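You operate a simulated robot arm through the tools that you are given. There is no shell and no other tool. Be economical: measure what you need, move in short steps, check, and stop when the job is done.

Carry out the task below with a simulated robot arm. There is one attempt and no reset: what you move stays moved.

Task
Press the steel bush flush into the bearing housing and put the housing in its tray.
Fine: the arbor table ends out again, the ram up.

The check looks at the end state, three seconds after you hand in, the way a careful person would. Anything else that was tipped, shoved, dropped, spilled or broken makes it a failure.

Robot
A 6-joint arm with a two-finger parallel gripper, fixed in place. Base frame: the origin is at the foot of the arm, x ahead of it, y to its left, z up; the work surface is at about z = 850. Lengths are in mm, angles in rad, forces in N, time in s.
With the tool pointing down near the work surface it reaches from about 260 to 680 mm from the base axis. Its first joint turns from -1.152 to 1.152 rad. Payload 2.9 kg.
The TCP is the grasp point between the finger pads, 30 mm short of the fingertips. In the tool frame z runs along the fingers and y along their closing line. The gripper opens to 110 mm. The fingers are 20 mm wide and 10 mm thick; the gripper's body (48 by 112 mm) begins 55 mm behind the TCP.
Orientation is that of the tool frame in the base frame, as a unit quaternion [x, y, z, w]. With the fingers straight down and closing along the base's y, the tool's x points along the base's -x, its y along +y and its z along -z.

Tools
- The arm moves only by the tool nudge_tool. Its argument "rows" is a list of rows, each a list of 7 numbers: the shift along the base's x, y, z in units of 20 mm (1.0 is 20 mm), then the turn, a rotation vector about the base's x, y, z in units of 5 degrees (1.0 is 5 degrees), then the opening in per cent of the stroke, from 0 (shut) to 100 (fully open). In form: [[tx, ty, tz, ax, ay, az, jaw], ...]. A call has 1 to 10 rows; each row shifts and turns the commanded pose from where the row before left it. A call with a number of a shift or a turn outside -1 to 1 is refused whole. Each row takes 0.2 s and may step no farther than 50 mm and 0.15 rad from the row before; otherwise, or with a gripper value out of range, the whole call is refused. Where a pose cannot be reached the arm comes as near as it can. A force on the tool above 90 N (or 10 N above the force at the start of the call, whichever is more), or a blocked arm, ends the call early, and 0.2 s more pass. Each finger travels about 108 mm/s and halts on what it meets, pressing with about 32 N; the grip force reading is that of the motor and also rises with nothing between the fingers. The clock runs only during rows and for 0.2 s after the last one: add rows that do not move to give the fingers time. The reply holds the time, the measured pose of the TCP, the force on the tool along the base axes, the opening and the grip force, in the units named above and with some noise.
- Cameras (640 x 400 px; columns grow to the right, rows downward): "scene" is fixed at [89.6, 425, 1412.6]; the picture's right is [-0.70, -0.71, 0.00], its down [-0.29, 0.28, -0.92] and it looks along [0.65, -0.64, -0.40] (base axes); focal length 323 px, centre (320, 200). "wrist" rides on the gripper at [72, 17, -103] in the tool frame; the picture's right is [-0.23, 0.97, 0.00], its down [-0.76, -0.18, -0.62] and it looks along [-0.61, -0.14, 0.78] (tool axes); focal length 222 px, centre (320, 200). There is no depth. A picture from a camera that has moved, and an enlarged one, comes with that camera's place and axes in the base frame and with its lens. The place of the scene camera against the robot may be out by one fixed shift of up to 25 mm in any direction.
- camera(camera): a new picture of that camera. It takes no simulated time.
- zoom(camera, box): a new picture of the part [left, top, right, bottom] of that camera's present view, enlarged. It takes no simulated time.
- hand_in(): hands the job in; it is judged then, once.

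Go step by step. Nothing tells you positions but the pictures and the camera data: compare them with the known pose of the tool, close in by small moves and look again before you grip or let go. The budget is 120 turns and 76 pictures, counting those below and the enlarged ones. Unless the task says otherwise, let go and move clear before handing in, and close with one line.

The tools are called after "Request:" as a command line: name --pt "numbers of a row" for each row, then --argument value for the rest, lists and objects as JSON in quotes. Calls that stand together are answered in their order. nudge_tool: Moves the arm, as the interface text tells. Its arguments: {"type":"object","properties":{"rows":{"type":"array","items":{"type":"array","items":{"type":"number"}}}},"required":["rows"]} The other tools are called the same way: camera (camera) takes a picture; zoom (camera, box) takes an enlarged picture of a part of a camera's view; hand_in () hands the job in.

At the start:

```text
t: 0.0
eef_pos: [306.0, -82.7, 1321.1]
tool_rot: [0.0, 1.0, -0.001, 0.001]
contact_force: [0.5, 0.1, 0.4]
opening: 110.0
finger_force: 0.0
```

scene: 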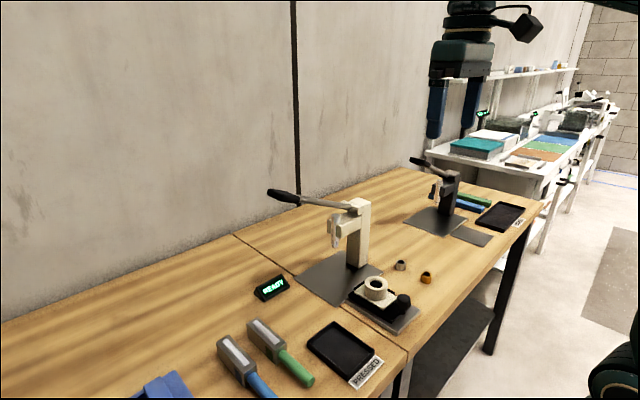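
wrist: 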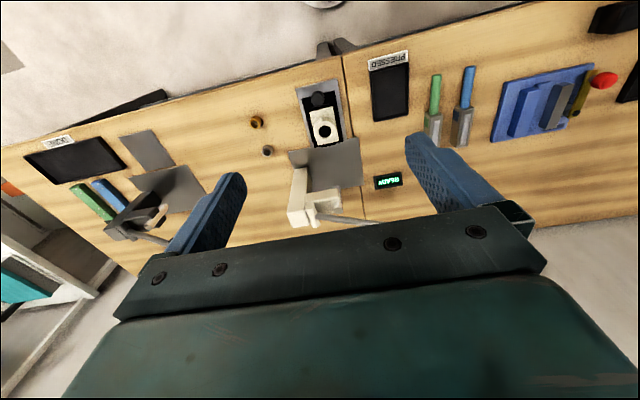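

I see a white arbor press with a sliding table pulled out that carries a housing, two bushes (steel and bronze) on the bench, and a "PRESSED" tray. I'll zoom in to get details.

Request:
zoom --camera "scene" --box '[250, 170, 450, 340]'

Request:
zoom --camera "wrist" --box '[220, 40, 440, 240]'

Request:
zoom --camera "scene" --box '[390, 150, 550, 260]'

```text
2.35 times, centred on (350, 255) of scene
camera zoom: at [89.6, 425.0, 1412.6], right [-0.7, -0.71, 0.0], down [-0.29, 0.28, -0.92], along [0.65, -0.64, -0.4], focal length 761 px, centre (249, 71)
```

zoom: 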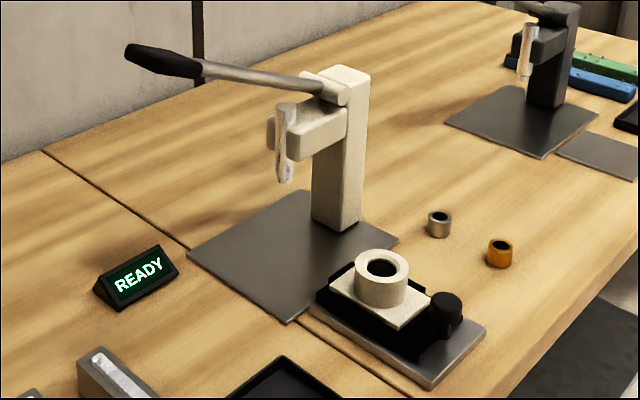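

```text
2.00 times, centred on (330, 140) of wrist
camera zoom: at [234.5, -65.7, 1425.6], right [0.23, 0.97, 0.0], down [0.76, -0.18, 0.62], along [0.61, -0.14, -0.78], focal length 444 px, centre (300, 320)
```

zoom: 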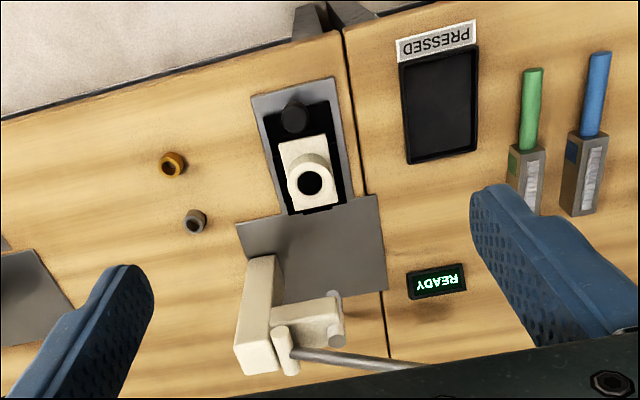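

```text
3.64 times, centred on (470, 205) of scene
camera zoom: at [89.6, 425.0, 1412.6], right [-0.7, -0.71, 0.0], down [-0.29, 0.28, -0.92], along [0.65, -0.64, -0.4], focal length 1176 px, centre (-226, 182)
```

zoom: 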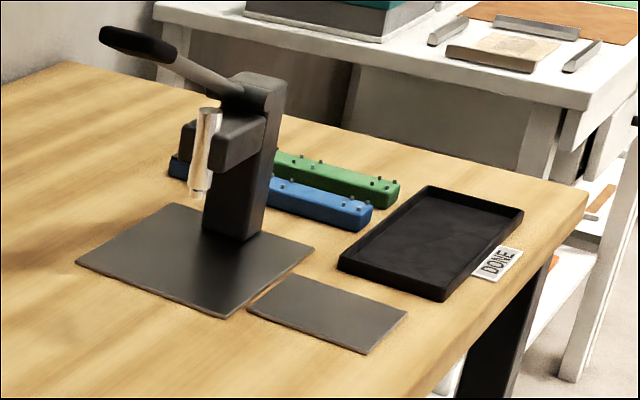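

The bench press slides its table toward the robot; the steel bush is near (472, -266) and the housing near (438, -99). I'll move above the steel bush and look again.

Request:
nudge_tool --pt "0.8 -1 -1 0 0 0 60" --pt "0.8 -1 -1 0 0 0 60" --pt "0.8 -1 -1 0 0 0 60" --pt "0.8 -1 -1 0 0 0 60" --pt "0.8 -1 -1 0 0 0 60" --pt "0.8 -1 -1 0 0 0 60" --pt "0.8 -1 -1 0 0 0 60" --pt "0.8 -1 -1 0 0 0 60" --pt "0.8 -1 -1 0 0 0 60" --pt "0.8 -0.2 -1 0 0 0 60"

Request:
nudge_tool --pt "0.3 0 -1 0 0 0 60" --pt "0 0 -1 0 0 0 60" --pt "0 0 -1 0 0 0 60" --pt "0 0 -1 0 0 0 60" --pt "0 0 -1 0 0 0 60" --pt "0 0 -1 0 0 0 60" --pt "0 0 0 0 0 0 60"

Request:
camera --camera "wrist"

Request:
camera --camera "scene"

```text
t: 2.2
eef_pos: [466.2, -266.1, 1119.6]
tool_rot: [0.0, 1.0, 0.0, 0.001]
contact_force: [0.1, 0.5, -0.8]
opening: 66.3
finger_force: 0.0
```

```text
t: 3.8
eef_pos: [472.7, -266.2, 1001.5]
tool_rot: [0.0, 1.0, -0.001, 0.0]
contact_force: [-0.5, -0.5, 0.2]
opening: 66.1
finger_force: 0.1
```

```text
70 pictures are left
camera wrist: at [401.5, -250.5, 1105.7], right [0.23, 0.97, 0.0], down [0.76, -0.18, 0.62], along [0.61, -0.14, -0.78], focal length 222 px, centre (320, 200)
```

wrist: 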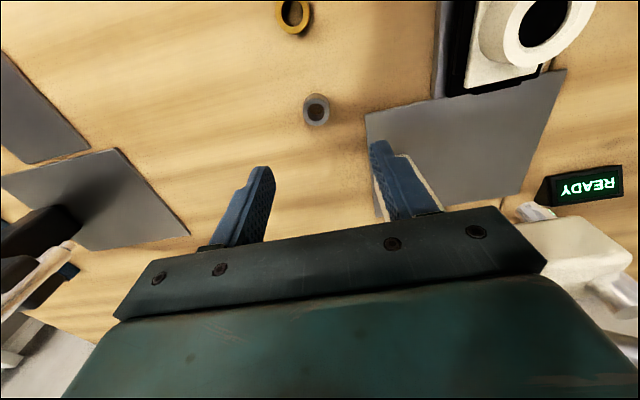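

```text
69 pictures are left
```

scene: 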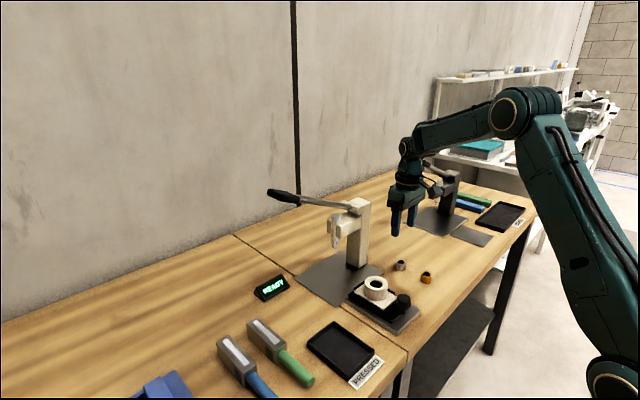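

The bush is nearly under the gripper, and the housing's boss top triangulates to about (437, -99, 910). I'll zoom in on the bush to get its exact size.

Request:
zoom --camera "wrist" --box '[270, 70, 370, 150]'

Request:
zoom --camera "wrist" --box '[420, 0, 640, 130]'

Request:
zoom --camera "scene" --box '[330, 240, 450, 340]'

```text
5.00 times, centred on (320, 110) of wrist
camera zoom: at [401.5, -250.5, 1105.7], right [0.23, 0.97, 0.0], down [0.76, -0.18, 0.62], along [0.61, -0.14, -0.78], focal length 1111 px, centre (320, 650)
```

zoom: 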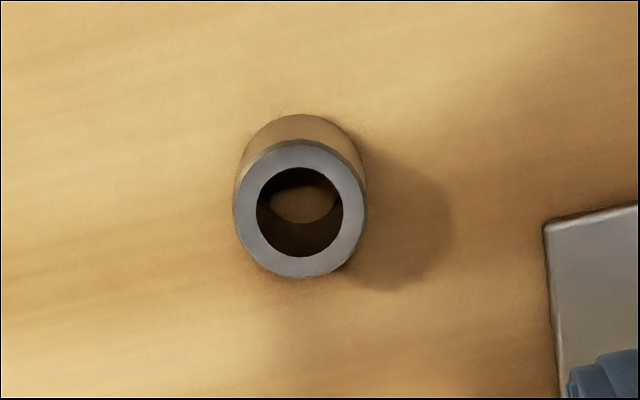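

```text
2.91 times, centred on (530, 65) of wrist
camera zoom: at [401.5, -250.5, 1105.7], right [0.23, 0.97, 0.0], down [0.76, -0.18, 0.62], along [0.61, -0.14, -0.78], focal length 646 px, centre (-291, 593)
```

zoom: 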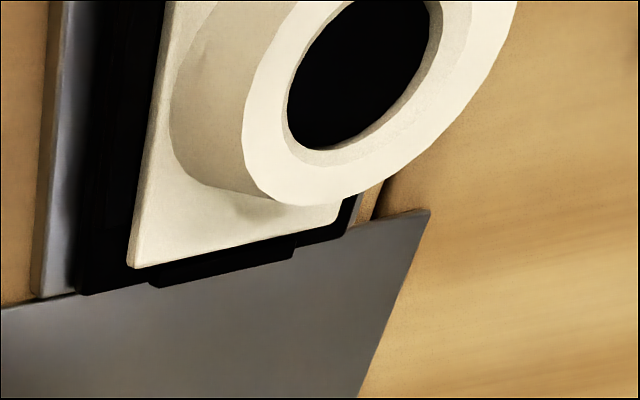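

```text
4.00 times, centred on (390, 290) of scene
camera zoom: at [89.6, 425.0, 1412.6], right [-0.7, -0.71, 0.0], down [-0.29, 0.28, -0.92], along [0.65, -0.64, -0.4], focal length 1294 px, centre (40, -160)
```

zoom: 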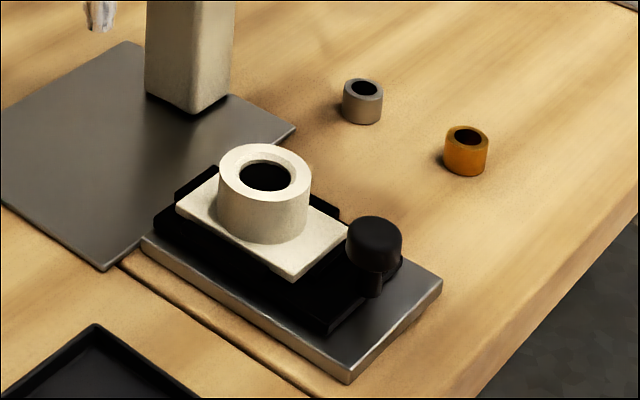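

The bush measures about 28 mm in diameter and 20 mm tall, centred near (471.6, -270). I'll descend partway and check the centring.

Request:
nudge_tool --pt "-0.05 -0.2 -1 0 0 0 50" --pt "0 0 -1 0 0 0 50" --pt "0 0 -1 0 0 0 50" --pt "0 0 -0.5 0 0 0 50" --pt "0 0 0 0 0 0 50"

Request:
camera --camera "wrist"

```text
t: 5.0
eef_pos: [472.1, -269.4, 931.2]
tool_rot: [-0.001, 1.0, -0.001, 0.001]
contact_force: [-0.3, -0.1, -0.7]
opening: 54.6
finger_force: 0.0
```

```text
65 pictures are left
camera wrist: at [399.3, -254.0, 1035.9], right [0.23, 0.97, 0.0], down [0.76, -0.18, 0.62], along [0.61, -0.14, -0.78], focal length 222 px, centre (320, 200)
```

wrist: 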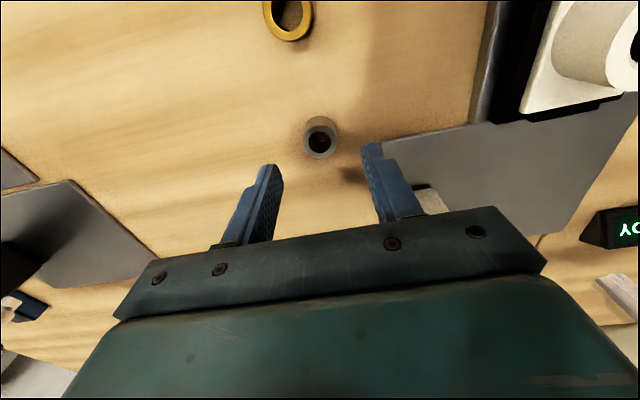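

The bush's centre reads (471.8, -270.4), which matches the tool. I'll descend to z≈889 so only the top half of the bush is gripped, then close.

Request:
nudge_tool --pt "0 -0.05 -1 0 0 0 50" --pt "0 0 -1 0 0 0 50" --pt "0 0 -0.1 0 0 0 50" --pt "0 0 0 0 0 0 50" --pt "0 0 0 0 0 0 30" --pt "0 0 0 0 0 0 20" --pt "0 0 0 0 0 0 20" --pt "0 0 0 0 0 0 20"

Request:
camera --camera "wrist"

```text
t: 6.8
eef_pos: [471.0, -271.9, 887.9]
tool_rot: [0.0, 1.0, -0.001, 0.0]
contact_force: [0.1, -0.6, -0.2]
opening: 26.5
finger_force: 31.8
```

```text
64 pictures are left
camera wrist: at [399.2, -255.4, 993.2], right [0.23, 0.97, 0.0], down [0.76, -0.18, 0.62], along [0.61, -0.14, -0.78], focal length 222 px, centre (320, 200)
```

wrist: 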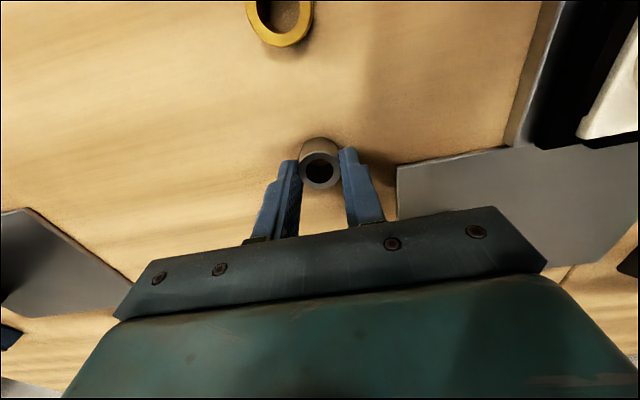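

The bush is held at 26.5 mm opening. I'll lift it and carry it above the housing.

Request:
nudge_tool --pt "0 0 1 0 0 0 15" --pt "0 0 1 0 0 0 15" --pt "0 0 1 0 0 0 15" --pt "0 0 1 0 0 0 15" --pt "0 0 1 0 0 0 15" --pt "-0.4 0.5 0 0 0 0 15" --pt "-0.4 1 0 0 0 0 15" --pt "-0.4 1 0 0 0 0 15" --pt "-0.5 1 0 0 0 0 15" --pt "0 1 0 0 0 0 15"

Request:
nudge_tool --pt "0 1 0 0 0 0 15" --pt "0 1 0 0 0 0 15" --pt "0 1 0 0 0 0 15" --pt "0 1 0 0 0 0 15" --pt "0 0.1 0 0 0 0 15" --pt "0 0 0 0 0 0 15" --pt "0 0 0 0 0 0 15"

Request:
camera --camera "wrist"

Request:
zoom --camera "scene" --box '[310, 210, 450, 330]'

```text
t: 9.0
eef_pos: [436.3, -180.2, 990.7]
tool_rot: [0.0, 1.0, -0.002, 0.001]
contact_force: [0.8, 0.4, -0.7]
opening: 26.4
finger_force: 32.5
```

```text
t: 10.6
eef_pos: [437.1, -98.2, 989.0]
tool_rot: [0.0, 1.0, -0.001, 0.0]
contact_force: [0.7, -0.3, -0.3]
opening: 26.8
finger_force: 32.0
```

```text
63 pictures are left
camera wrist: at [365.7, -82.4, 1092.9], right [0.23, 0.97, 0.0], down [0.76, -0.18, 0.62], along [0.61, -0.14, -0.78], focal length 222 px, centre (320, 200)
```

wrist: 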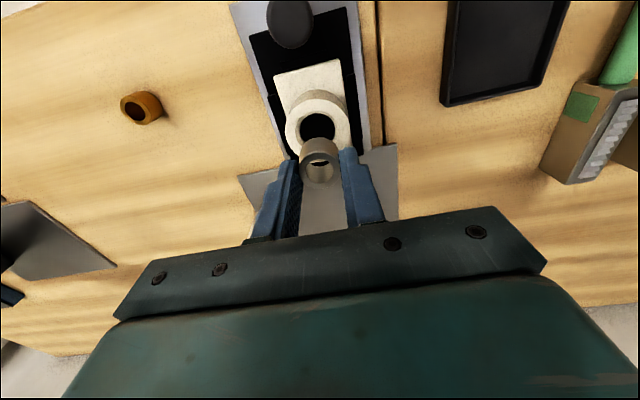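

```text
3.33 times, centred on (380, 270) of scene
camera zoom: at [89.7, 425.0, 1412.6], right [-0.7, -0.71, 0.0], down [-0.29, 0.28, -0.92], along [0.65, -0.64, -0.4], focal length 1078 px, centre (120, -33)
```

zoom: 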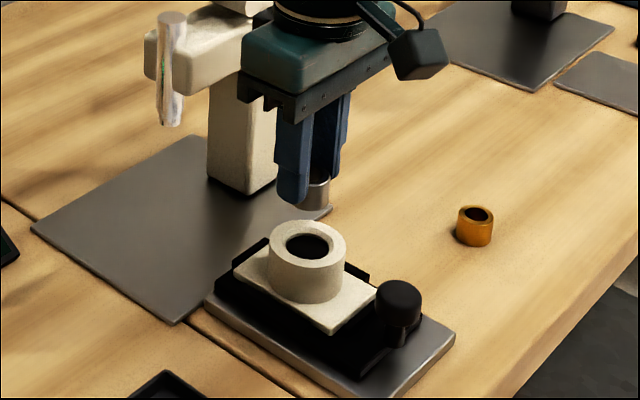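

The bush is now above the housing. I'll zoom in the wrist view to measure the bore precisely.

Request:
zoom --camera "wrist" --box '[260, 60, 380, 200]'

```text
2.86 times, centred on (320, 130) of wrist
camera zoom: at [365.7, -82.4, 1092.9], right [0.23, 0.97, 0.0], down [0.76, -0.18, 0.62], along [0.61, -0.14, -0.78], focal length 635 px, centre (320, 400)
```

zoom: 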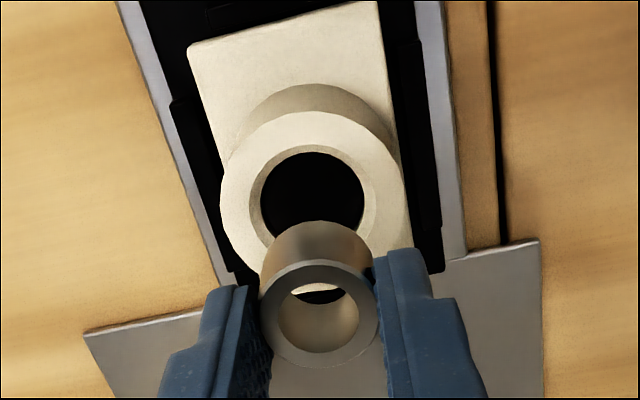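

The bore centre reads about (436, -100.5), with the bush at (436.8, -98.6). I'll correct that and descend to just above the boss.

Request:
nudge_tool --pt "-0.03 -0.1 0 0 0 0 15" --pt "0 0 -0.75 0 0 0 15" --pt "0 0 -0.75 0 0 0 15" --pt "0 0 0 0 0 0 15"

Request:
zoom --camera "wrist" --box '[260, 60, 380, 200]'

Request:
zoom --camera "scene" --box '[340, 240, 420, 310]'

```text
t: 11.6
eef_pos: [436.8, -100.7, 958.9]
tool_rot: [0.0, 1.0, -0.001, 0.0]
contact_force: [-0.5, 0.0, -0.4]
opening: 26.4
finger_force: 32.0
```

```text
2.86 times, centred on (320, 130) of wrist
camera zoom: at [364.6, -85.2, 1063.5], right [0.23, 0.97, 0.0], down [0.76, -0.18, 0.62], along [0.61, -0.14, -0.78], focal length 635 px, centre (320, 400)
```

zoom: 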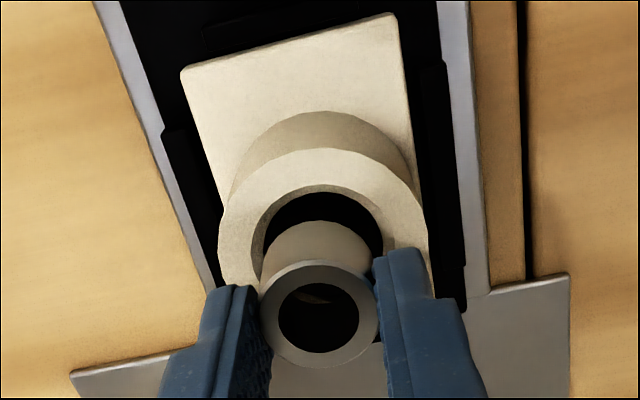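

```text
5.71 times, centred on (380, 275) of scene
camera zoom: at [89.7, 425.0, 1412.6], right [-0.7, -0.71, 0.0], down [-0.29, 0.28, -0.92], along [0.65, -0.64, -0.4], focal length 1848 px, centre (-23, -229)
```

zoom: 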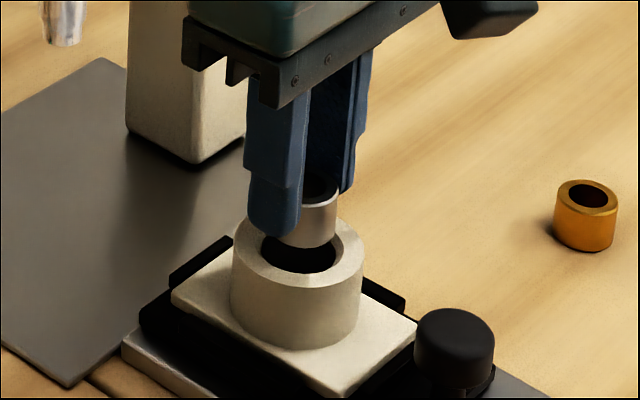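

The bush is about 10 mm above the boss. I'll take closer zooms to check alignment.

Request:
zoom --camera "scene" --box '[360, 264, 390, 294]'

Request:
zoom --camera "wrist" --box '[290, 100, 350, 160]'

```text
13.33 times, centred on (375, 279) of scene
camera zoom: at [89.7, 425.0, 1412.6], right [-0.7, -0.71, 0.0], down [-0.29, 0.28, -0.92], along [0.65, -0.64, -0.4], focal length 4312 px, centre (-413, -853)
```

zoom: 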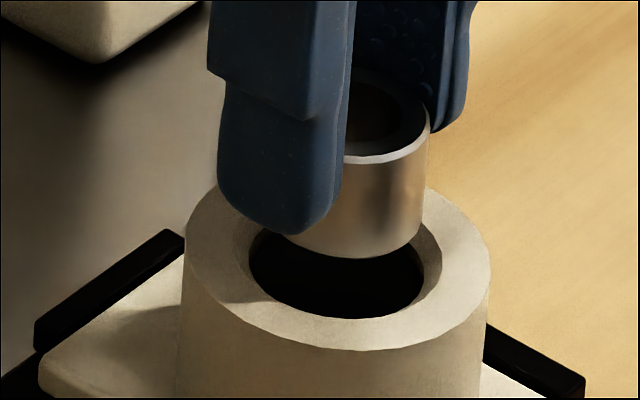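

```text
6.67 times, centred on (320, 130) of wrist
camera zoom: at [364.6, -85.2, 1063.5], right [0.23, 0.97, 0.0], down [0.76, -0.18, 0.62], along [0.61, -0.14, -0.78], focal length 1481 px, centre (320, 667)
```

zoom: 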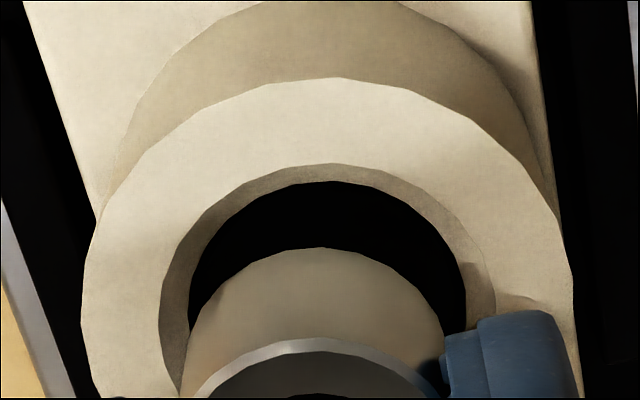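

The bush is aligned within about 1 mm, so I'll make a slight y correction. Then I'll lower it into the lead-in, stopping before the fingertips reach the boss.

Request:
nudge_tool --pt "0.02 0.04 -0.3 0 0 0 15" --pt "0 0 -0.2 0 0 0 15" --pt "0 0 -0.1 0 0 0 15" --pt "0 0 -0.1 0 0 0 15" --pt "0 0 0 0 0 0 15"

Request:
zoom --camera "scene" --box '[355, 260, 395, 300]'

Request:
zoom --camera "wrist" --box '[280, 100, 360, 190]'

```text
t: 12.8
eef_pos: [438.8, -100.5, 945.8]
tool_rot: [0.0, 1.0, 0.0, 0.001]
contact_force: [1.1, 0.5, 13.7]
opening: 26.5
finger_force: 31.6
```

```text
10.00 times, centred on (375, 280) of scene
camera zoom: at [89.5, 425.0, 1412.6], right [-0.7, -0.71, 0.0], down [-0.29, 0.28, -0.92], along [0.65, -0.64, -0.4], focal length 3234 px, centre (-230, -600)
```

zoom: 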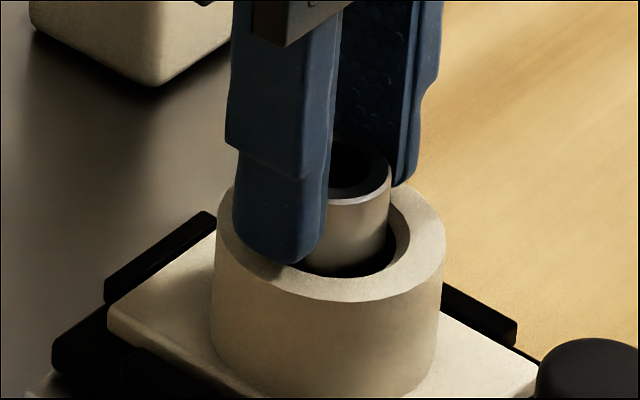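

```text
4.44 times, centred on (320, 145) of wrist
camera zoom: at [365.5, -84.0, 1049.6], right [0.23, 0.97, 0.0], down [0.76, -0.18, 0.62], along [0.61, -0.14, -0.78], focal length 987 px, centre (320, 444)
```

zoom: 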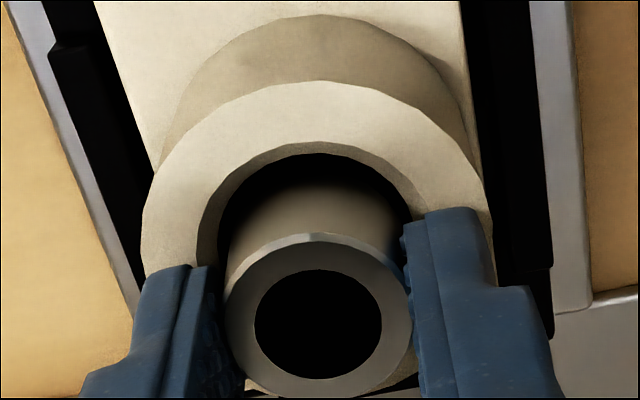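

I'm feeling light contact (14 N) and the bush looks about 1 mm too far in +x. I'll shift it back slightly and see whether it settles.

Request:
nudge_tool --pt "0 0 0.1 0 0 0 15" --pt "-0.07 0 0 0 0 0 15" --pt "0 0 -0.1 0 0 0 15" --pt "0 0 0 0 0 0 15"

Request:
zoom --camera "wrist" --box '[280, 100, 360, 190]'

```text
t: 13.8
eef_pos: [438.0, -100.2, 945.1]
tool_rot: [0.0, 1.0, -0.001, 0.0]
contact_force: [-0.2, -0.4, -1.5]
opening: 26.4
finger_force: 31.7
```

```text
4.44 times, centred on (320, 145) of wrist
camera zoom: at [364.5, -84.6, 1049.4], right [0.23, 0.97, 0.0], down [0.76, -0.18, 0.62], along [0.61, -0.14, -0.78], focal length 987 px, centre (320, 444)
```

zoom: 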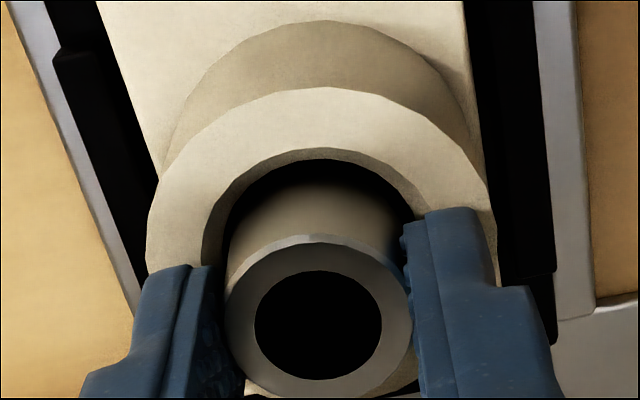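

The contact force is gone, so I'll lower a couple of millimetres further.

Request:
nudge_tool --pt "-0.03 0 -0.05 0 0 0 15" --pt "0 0 -0.05 0 0 0 15" --pt "0 0 0 0 0 0 15"

Request:
zoom --camera "scene" --box '[355, 260, 395, 300]'

```text
t: 14.6
eef_pos: [436.7, -100.3, 944.1]
tool_rot: [0.002, 1.0, -0.002, 0.001]
contact_force: [0.3, -6.3, 11.6]
opening: 26.4
finger_force: 32.0
```

```text
10.00 times, centred on (375, 280) of scene
camera zoom: at [89.5, 424.9, 1412.7], right [-0.7, -0.71, 0.0], down [-0.29, 0.28, -0.92], along [0.65, -0.64, -0.4], focal length 3234 px, centre (-230, -600)
```

zoom: 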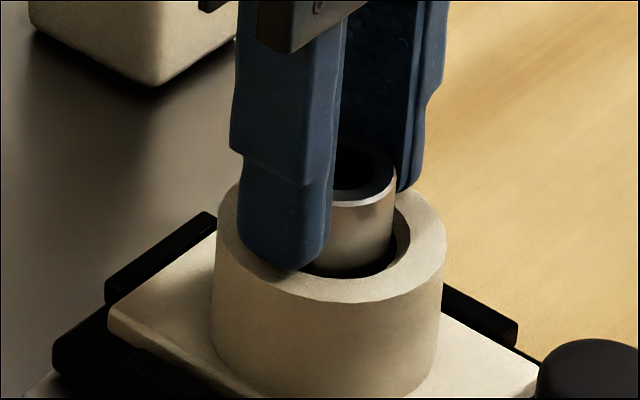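

There's a slight side force of -6 N in y, so I'll shift a bit to -y and see if it goes deeper.

Request:
nudge_tool --pt "0 0 0.04 0 0 0 15" --pt "0 -0.04 0 0 0 0 15" --pt "0 0 -0.05 0 0 0 15" --pt "0 0 0 0 0 0 15"

Request:
zoom --camera "wrist" --box '[280, 100, 360, 190]'

```text
t: 15.6
eef_pos: [436.8, -100.2, 943.6]
tool_rot: [-0.001, 1.0, 0.0, 0.0]
contact_force: [8.2, -0.8, 1.6]
opening: 26.3
finger_force: 32.4
```

```text
4.44 times, centred on (320, 145) of wrist
camera zoom: at [363.8, -84.8, 1047.5], right [0.23, 0.97, 0.0], down [0.76, -0.18, 0.62], along [0.61, -0.14, -0.78], focal length 987 px, centre (320, 444)
```

zoom: 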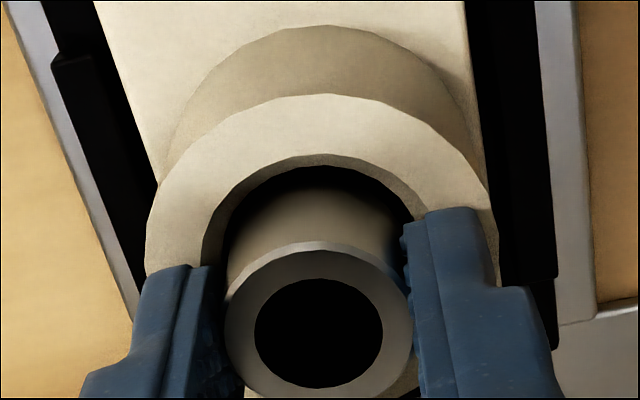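

The vertical force dropped, so the bush is nestling into the bore. I'll ease x slightly and lower another millimetre.

Request:
nudge_tool --pt "0.02 0 -0.05 0 0 0 15" --pt "0.02 0 -0.05 0 0 0 15" --pt "0 0 0 0 0 0 15"

Request:
zoom --camera "scene" --box '[355, 260, 395, 300]'

```text
t: 16.4
eef_pos: [436.5, -99.8, 942.6]
tool_rot: [-0.001, 1.0, -0.001, 0.001]
contact_force: [-1.6, 1.8, 29.7]
opening: 26.5
finger_force: 32.1
```

```text
10.00 times, centred on (375, 280) of scene
camera zoom: at [89.2, 425.1, 1412.6], right [-0.7, -0.71, 0.0], down [-0.28, 0.28, -0.92], along [0.65, -0.64, -0.4], focal length 3234 px, centre (-230, -600)
```

zoom: 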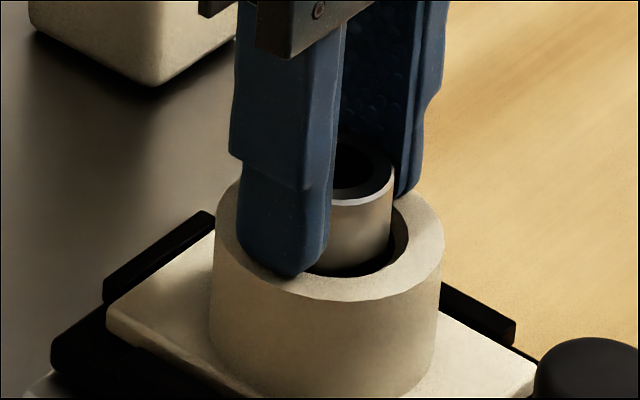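

Lateral forces are near zero and the bush is centred and seated on its lead-in, so I'll release and lift straight up.

Request:
nudge_tool --pt "0 0 0.03 0 0 0 22" --pt "0 0 0 0 0 0 28" --pt "0 0 0 0 0 0 35" --pt "0 0 0 0 0 0 40" --pt "0 0 1 0 0 0 40" --pt "0 0 1 0 0 0 40" --pt "0 0 1 0 0 0 40" --pt "0 0 0 0 0 0 40"

Request:
zoom --camera "scene" --box '[345, 250, 425, 320]'

Request:
zoom --camera "wrist" --box '[240, 0, 400, 180]'

```text
t: 18.2
eef_pos: [436.8, -100.9, 1001.8]
tool_rot: [-0.001, 1.0, -0.002, 0.0]
contact_force: [0.7, -0.2, -0.1]
opening: 44.3
finger_force: 0.0
```

```text
5.71 times, centred on (385, 285) of scene
camera zoom: at [89.6, 425.0, 1412.6], right [-0.7, -0.71, 0.0], down [-0.29, 0.28, -0.92], along [0.65, -0.64, -0.4], focal length 1848 px, centre (-51, -286)
```

zoom: 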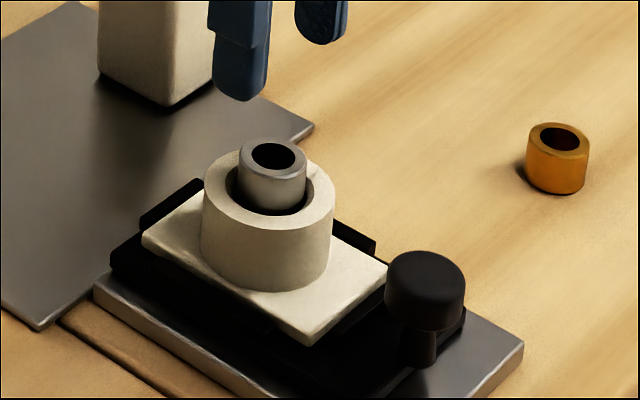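

```text
2.22 times, centred on (320, 90) of wrist
camera zoom: at [364.2, -84.9, 1106.7], right [0.23, 0.97, 0.0], down [0.76, -0.18, 0.62], along [0.61, -0.14, -0.78], focal length 494 px, centre (320, 444)
```

zoom: 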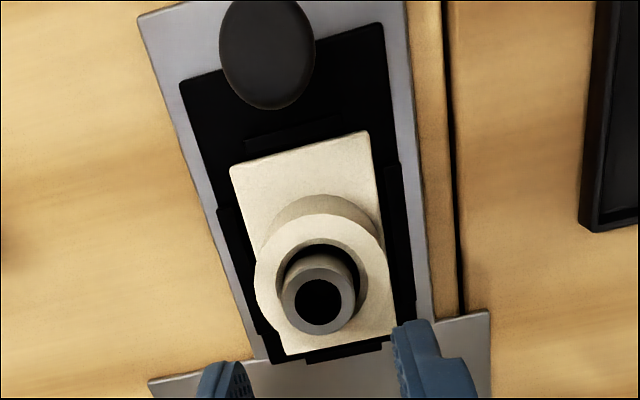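

The bush stands upright in the bore. Next is the slide knob, estimated at (362, -101, top 912); I'll move above it and look.

Request:
nudge_tool --pt "-1 0 0 0 0 0 55" --pt "-1 0 0 0 0 0 55" --pt "-1 0 0 0 0 0 55" --pt "-0.75 0 0 0 0 0 55" --pt "0 0 -1 0 0 0 55" --pt "0 0 0 0 0 0 55"

Request:
camera --camera "wrist"

Request:
zoom --camera "scene" --box '[320, 190, 440, 330]'

```text
t: 19.6
eef_pos: [360.8, -102.4, 981.8]
tool_rot: [0.0, 1.0, -0.001, 0.0]
contact_force: [0.0, -0.4, 0.5]
opening: 60.6
finger_force: 0.1
```

```text
48 pictures are left
camera wrist: at [288.7, -85.0, 1086.5], right [0.23, 0.97, 0.0], down [0.76, -0.18, 0.62], along [0.61, -0.14, -0.78], focal length 222 px, centre (320, 200)
```

wrist: 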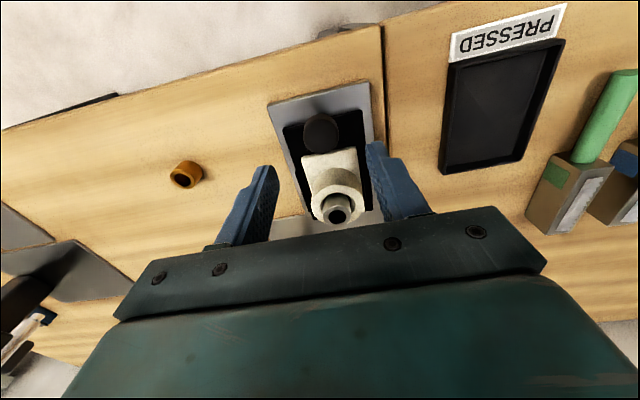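

```text
2.86 times, centred on (380, 260) of scene
camera zoom: at [89.6, 425.0, 1412.6], right [-0.7, -0.71, 0.0], down [-0.29, 0.28, -0.92], along [0.65, -0.64, -0.4], focal length 924 px, centre (149, 29)
```

zoom: 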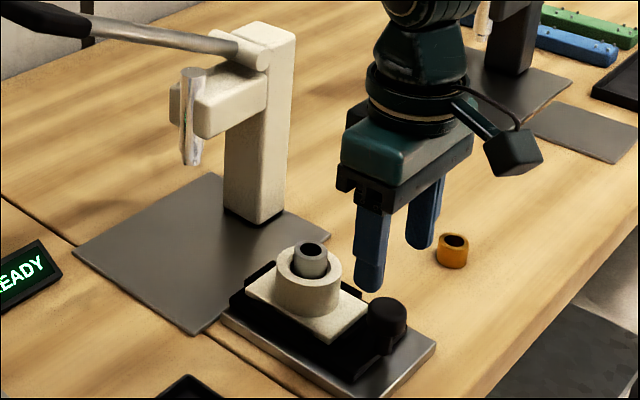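

The gripper is over the knob. I'll descend so the fingertips straddle its head, then grip.

Request:
nudge_tool --pt "-0.05 0.06 -1 0 0 0 55" --pt "0 0 -1 0 0 0 55" --pt "0 0 -0.5 0 0 0 55" --pt "0 0 -0.5 0 0 0 55" --pt "0 0 0 0 0 0 30" --pt "0 0 0 0 0 0 20" --pt "0 0 0 0 0 0 15" --pt "0 0 0 0 0 0 15"

Request:
camera --camera "wrist"

Request:
zoom --camera "scene" --box '[320, 190, 440, 330]'

```text
t: 21.4
eef_pos: [361.2, -100.3, 921.2]
tool_rot: [0.0, 1.0, -0.001, 0.0]
contact_force: [1.2, -1.0, -3.1]
opening: 29.1
finger_force: 45.4
```

```text
46 pictures are left
camera wrist: at [288.3, -84.0, 1025.8], right [0.23, 0.97, 0.0], down [0.76, -0.18, 0.62], along [0.61, -0.14, -0.78], focal length 222 px, centre (320, 200)
```

wrist: 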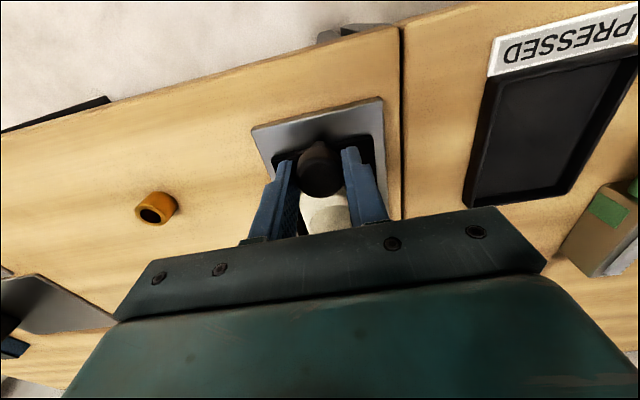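

```text
2.86 times, centred on (380, 260) of scene
camera zoom: at [89.7, 425.0, 1412.6], right [-0.7, -0.71, 0.0], down [-0.29, 0.28, -0.92], along [0.65, -0.64, -0.4], focal length 924 px, centre (149, 29)
```

zoom: 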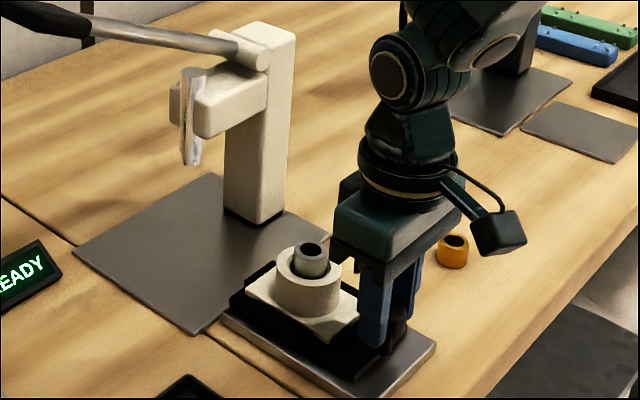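

The knob is gripped at 29 mm. I'll push the slide gently toward the press and check it follows.

Request:
nudge_tool --pt "0.15 0 0 0 0 0 15" --pt "0.3 0 0 0 0 0 15" --pt "0.4 0 0 0 0 0 15" --pt "0.4 0 0 0 0 0 15" --pt "0.4 0 0 0 0 0 15" --pt "0.4 0 0 0 0 0 15" --pt "0.3 0 0 0 0 0 15" --pt "0.15 0 0 0 0 0 15"

Request:
zoom --camera "scene" --box '[320, 190, 440, 330]'

```text
t: 23.2
eef_pos: [410.6, -100.0, 920.5]
tool_rot: [0.001, 1.0, -0.001, -0.001]
contact_force: [-1.8, -12.0, -15.1]
opening: 29.1
finger_force: 45.4
```

```text
2.86 times, centred on (380, 260) of scene
camera zoom: at [89.8, 424.6, 1412.7], right [-0.7, -0.71, 0.0], down [-0.29, 0.28, -0.92], along [0.65, -0.64, -0.4], focal length 924 px, centre (149, 29)
```

zoom: 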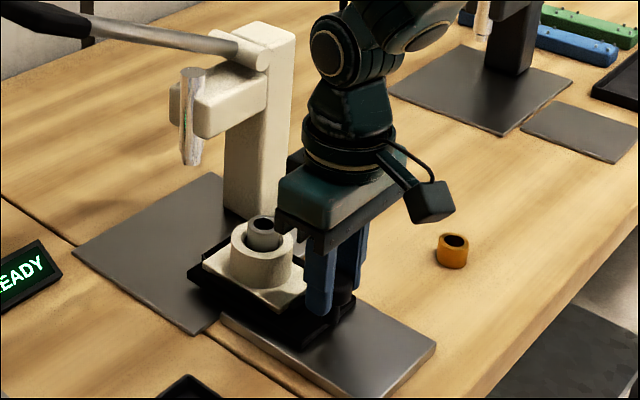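

The carriage slides well with the bush staying put. I'll continue another ~45 mm and check clearance to the press.

Request:
nudge_tool --pt "0.15 -0.02 -0.02 0 0 0 15" --pt "0.3 -0.01 -0.02 0 0 0 15" --pt "0.4 0 0 0 0 0 15" --pt "0.4 0 0 0 0 0 15" --pt "0.4 0 0 0 0 0 15" --pt "0.3 0 0 0 0 0 15" --pt "0.25 0 0 0 0 0 15"

Request:
zoom --camera "scene" --box '[300, 180, 420, 320]'

Request:
camera --camera "wrist"

```text
t: 24.8
eef_pos: [452.6, -100.2, 921.8]
tool_rot: [0.0, 1.0, -0.001, 0.001]
contact_force: [-1.2, -2.4, 4.9]
opening: 29.3
finger_force: 45.0
```

```text
2.86 times, centred on (360, 250) of scene
camera zoom: at [89.5, 424.9, 1412.7], right [-0.7, -0.71, 0.0], down [-0.29, 0.28, -0.92], along [0.65, -0.64, -0.4], focal length 924 px, centre (206, 57)
```

zoom: 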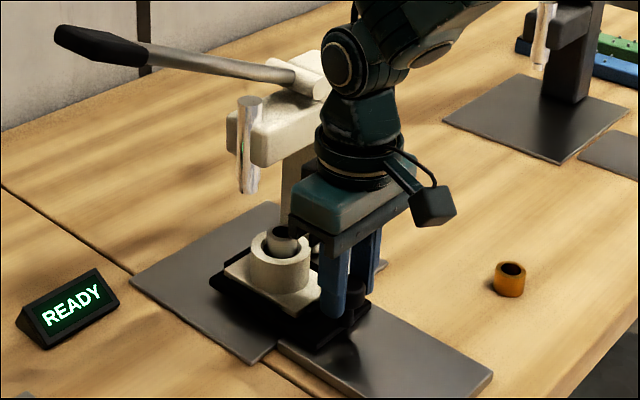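

```text
42 pictures are left
camera wrist: at [381.7, -83.9, 1025.8], right [0.23, 0.97, 0.0], down [0.76, -0.18, 0.63], along [0.61, -0.14, -0.78], focal length 222 px, centre (320, 200)
```

wrist: 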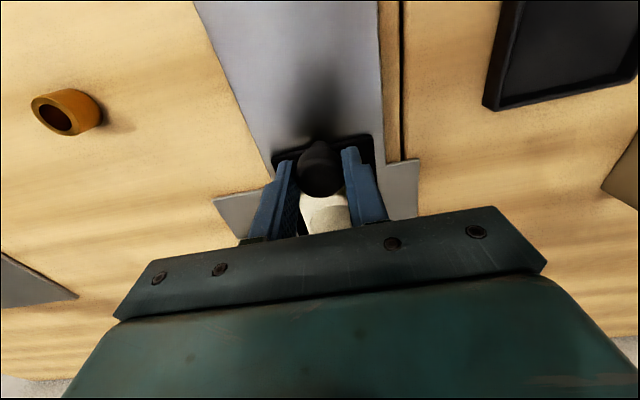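

I'll zoom in on the bush and the gap between gripper and press head before going further.

Request:
zoom --camera "scene" --box '[370, 200, 450, 300]'

Request:
zoom --camera "scene" --box '[330, 200, 400, 300]'

```text
4.00 times, centred on (410, 250) of scene
camera zoom: at [89.5, 424.9, 1412.7], right [-0.7, -0.71, 0.0], down [-0.29, 0.28, -0.92], along [0.65, -0.64, -0.4], focal length 1294 px, centre (-40, 0)
```

zoom: 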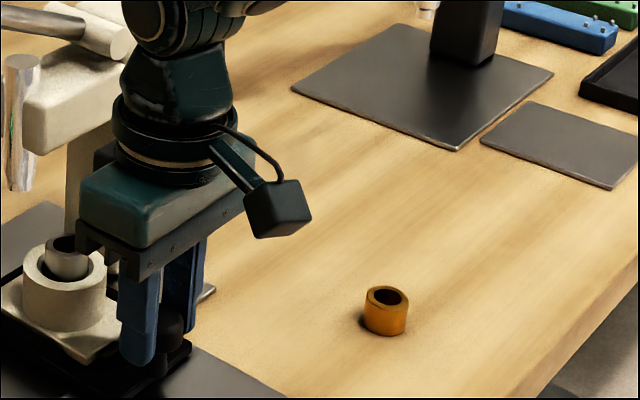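

```text
4.00 times, centred on (365, 250) of scene
camera zoom: at [89.5, 424.9, 1412.7], right [-0.7, -0.71, 0.0], down [-0.29, 0.28, -0.92], along [0.65, -0.64, -0.4], focal length 1294 px, centre (140, 0)
```

zoom: 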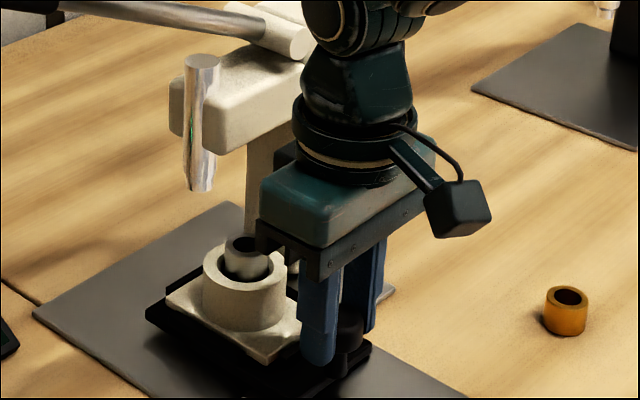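

The bush is fine, but a block on the gripper's front could come close to the press head. I'll open, tilt the tool back 20° around the knob, and grip it again before pushing the rest.

Request:
nudge_tool --pt "0 0 0 0 0 0 35" --pt "0 0 0 0 0 0 40" --pt "0 0 0 0 -1 0 40" --pt "0 0 0 0 -1 0 40" --pt "0 0 0 0 -1 0 40" --pt "0 0 0 0 -1 0 40" --pt "0 0 0 0 0 0 30" --pt "0 0 0 0 0 0 20" --pt "0 0 0 0 0 0 15" --pt "0 0 0 0 0 0 15"

Request:
zoom --camera "scene" --box '[330, 200, 430, 300]'

```text
t: 27.0
eef_pos: [453.8, -99.9, 921.1]
tool_rot: [0.0, 0.985, 0.0, 0.175]
contact_force: [-1.1, -1.0, -3.4]
opening: 29.4
finger_force: 44.9
```

```text
4.00 times, centred on (380, 250) of scene
camera zoom: at [89.6, 425.0, 1412.6], right [-0.7, -0.71, 0.0], down [-0.29, 0.28, -0.92], along [0.65, -0.64, -0.4], focal length 1294 px, centre (80, 0)
```

zoom: 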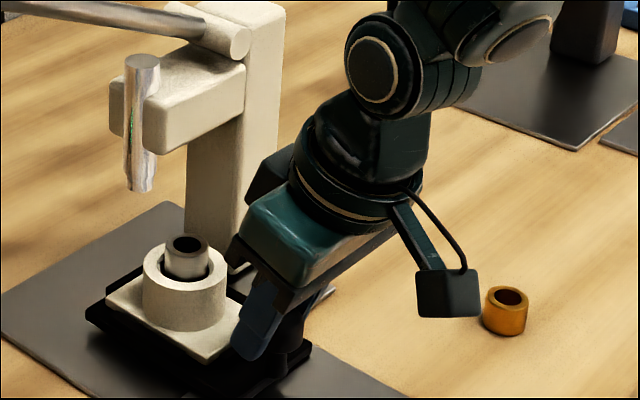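

The tilt is good with lots of clearance. I'll push the carriage toward its stop, slowing at the end.

Request:
nudge_tool --pt "0.15 0 0 0 0 0 15" --pt "0.3 0 0 0 0 0 15" --pt "0.4 0 0 0 0 0 15" --pt "0.3 0 0 0 0 0 15" --pt "0.2 0 0 0 0 0 15" --pt "0.15 0 0 0 0 0 15" --pt "0 0 0 0 0 0 15"

Request:
zoom --camera "scene" --box '[320, 200, 420, 300]'

```text
t: 28.6
eef_pos: [485.0, -101.0, 922.2]
tool_rot: [0.0, 0.985, 0.0, 0.174]
contact_force: [0.0, 3.0, 4.6]
opening: 29.4
finger_force: 45.1
```

```text
4.00 times, centred on (370, 250) of scene
camera zoom: at [89.5, 425.1, 1412.6], right [-0.7, -0.71, 0.0], down [-0.29, 0.28, -0.92], along [0.65, -0.64, -0.4], focal length 1294 px, centre (120, 0)
```

zoom: 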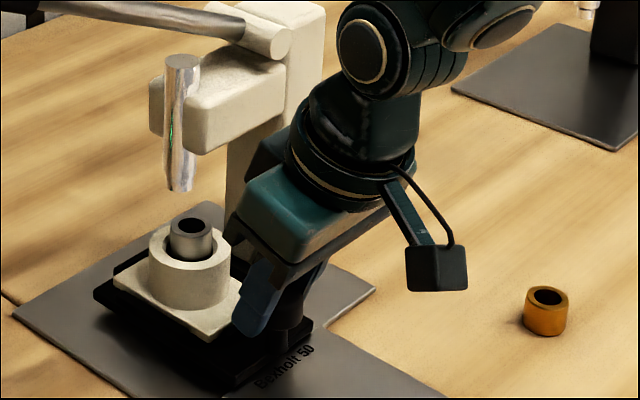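

The bush is almost under the ram. I'll continue in small steps until the stop.

Request:
nudge_tool --pt "0.15 0 0 0 0 0 15" --pt "0.15 0 0 0 0 0 15" --pt "0.1 0 0 0 0 0 15" --pt "0.1 0 0 0 0 0 15" --pt "0.1 0 0 0 0 0 15" --pt "0.1 0 0 0 0 0 15" --pt "0.1 0 0 0 0 0 15" --pt "0 0 0 0 0 0 15"

Request:
zoom --camera "scene" --box '[320, 200, 420, 300]'

```text
t: 30.4
eef_pos: [496.5, -100.0, 918.7]
tool_rot: [0.001, 0.986, -0.001, 0.169]
contact_force: [-29.8, -1.8, 11.7]
opening: 29.1
finger_force: 44.8
```

```text
4.00 times, centred on (370, 250) of scene
camera zoom: at [88.7, 425.0, 1412.7], right [-0.7, -0.71, 0.0], down [-0.28, 0.28, -0.92], along [0.65, -0.64, -0.4], focal length 1294 px, centre (120, 0)
```

zoom: 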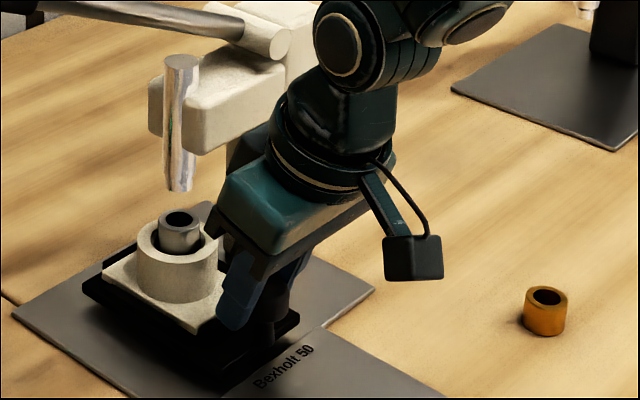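

The carriage is at its stop, with the bush under the ram. I'll relieve the push, open the fingers and retreat upward along -x.

Request:
nudge_tool --pt "-0.2 0 0 0 0 0 15" --pt "0 0 0 0 0 0 30" --pt "0 0 0 0 0 0 40" --pt "0 0 0 0 0 0 45" --pt "-0.3 0 0.9 0 0 0 45" --pt "-0.3 0 0.9 0 0 0 45" --pt "-0.5 0 0.9 0 0 0 45" --pt "-1 0 1 0 0 0 45" --pt "-1 0 1 0 0 0 45" --pt "0 0 0 0 0 0 45"

Request:
camera --camera "wrist"

Request:
zoom --camera "scene" --box '[255, 170, 415, 310]'

```text
t: 32.6
eef_pos: [434.2, -102.0, 1014.5]
tool_rot: [0.0, 0.985, -0.001, 0.173]
contact_force: [-0.4, 0.0, 0.5]
opening: 49.6
finger_force: 0.0
```

```text
36 pictures are left
camera wrist: at [331.2, -85.6, 1088.6], right [0.21, 0.97, 0.08], down [0.5, -0.18, 0.85], along [0.84, -0.14, -0.53], focal length 222 px, centre (320, 200)
```

wrist: 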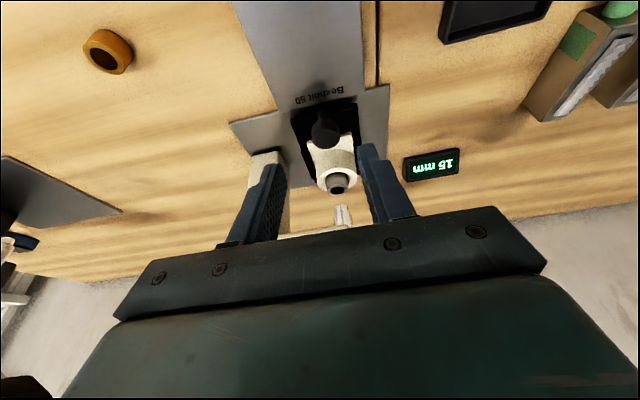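

```text
2.86 times, centred on (335, 240) of scene
camera zoom: at [89.6, 425.0, 1412.6], right [-0.7, -0.71, 0.0], down [-0.29, 0.28, -0.92], along [0.65, -0.64, -0.4], focal length 924 px, centre (277, 86)
```

zoom: 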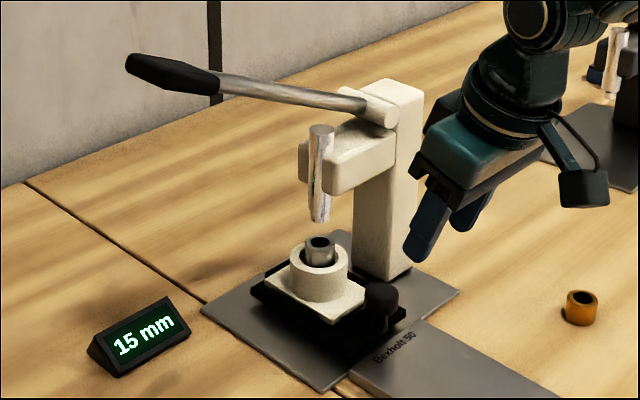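

The display now reads "15 mm" (bush proud), which is useful feedback. The lever's plane is near x≈565, with the handle around (565, 44, 1139). I'll raise, untilt, and turn the gripper 90° so it can straddle the handle.

Request:
nudge_tool --pt "-0.5 0 1 0 1 0 45" --pt "-0.5 0 1 0 1 0 45" --pt "-0.5 0.5 1 0 1 0 45" --pt "-0.5 0.5 1 0 1 0 45" --pt "0 0.7 1 0 0 -1 45" --pt "0 0.7 1 0 0 -1 45" --pt "0 0.7 1 0 0 -1 45" --pt "0 0.7 1 0 0 -1 45" --pt "0 0.7 1 0 0 -1 45" --pt "0 0.7 1 0 0 -1 45"

Request:
nudge_tool --pt "0 0.7 1 0 0 -1 45" --pt "0 0.7 0.5 0 0 -1 45" --pt "0 0.5 0 0 0 -1 45" --pt "0 0 0 0 0 -1 45" --pt "0 0 0 0 0 -1 45" --pt "0 0 0 0 0 -1 45" --pt "0 0 0 0 0 -1 45" --pt "0 0 0 0 0 -1 45" --pt "0 0 0 0 0 -1 45" --pt "0 0 0 0 0 -1 45"

Request:
nudge_tool --pt "0.5 0 0 0 0 -1 45" --pt "1 0 0 0 0 -1 45" --pt "1 0 0 0 0 0 45" --pt "1 0 0 0 0 0 45" --pt "1 0 0 0 0 0 45" --pt "0 0 0 0 0 0 45"

Request:
camera --camera "wrist"

Request:
camera --camera "scene"

```text
t: 34.8
eef_pos: [393.8, 5.2, 1215.2]
tool_rot: [0.26, 0.966, -0.002, -0.001]
contact_force: [0.6, 0.8, -0.5]
opening: 49.5
finger_force: 0.1
```

```text
t: 37.0
eef_pos: [395.2, 43.4, 1245.7]
tool_rot: [0.644, 0.765, 0.0, 0.0]
contact_force: [-0.3, 0.3, 0.0]
opening: 49.3
finger_force: 0.1
```

```text
t: 38.4
eef_pos: [484.1, 41.5, 1244.3]
tool_rot: [0.707, 0.707, -0.001, -0.001]
contact_force: [-0.5, 0.2, 0.2]
opening: 49.6
finger_force: 0.0
```

```text
34 pictures are left
camera wrist: at [502.6, 113.2, 1348.7], right [0.97, -0.23, 0.0], down [-0.18, -0.76, 0.62], along [-0.14, -0.61, -0.78], focal length 222 px, centre (320, 200)
```

wrist: 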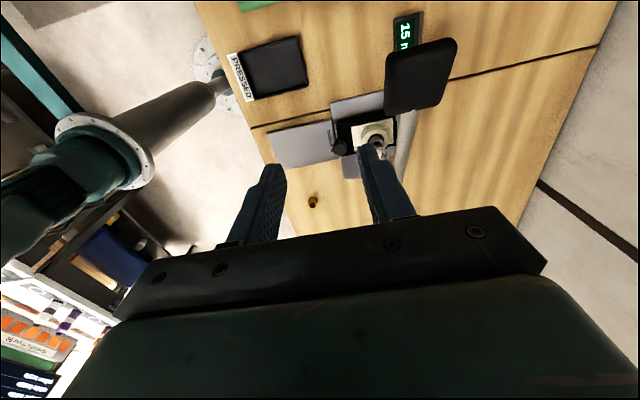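

```text
33 pictures are left
```

scene: 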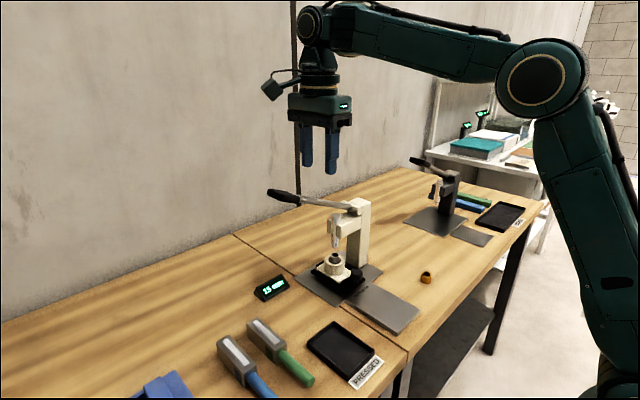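

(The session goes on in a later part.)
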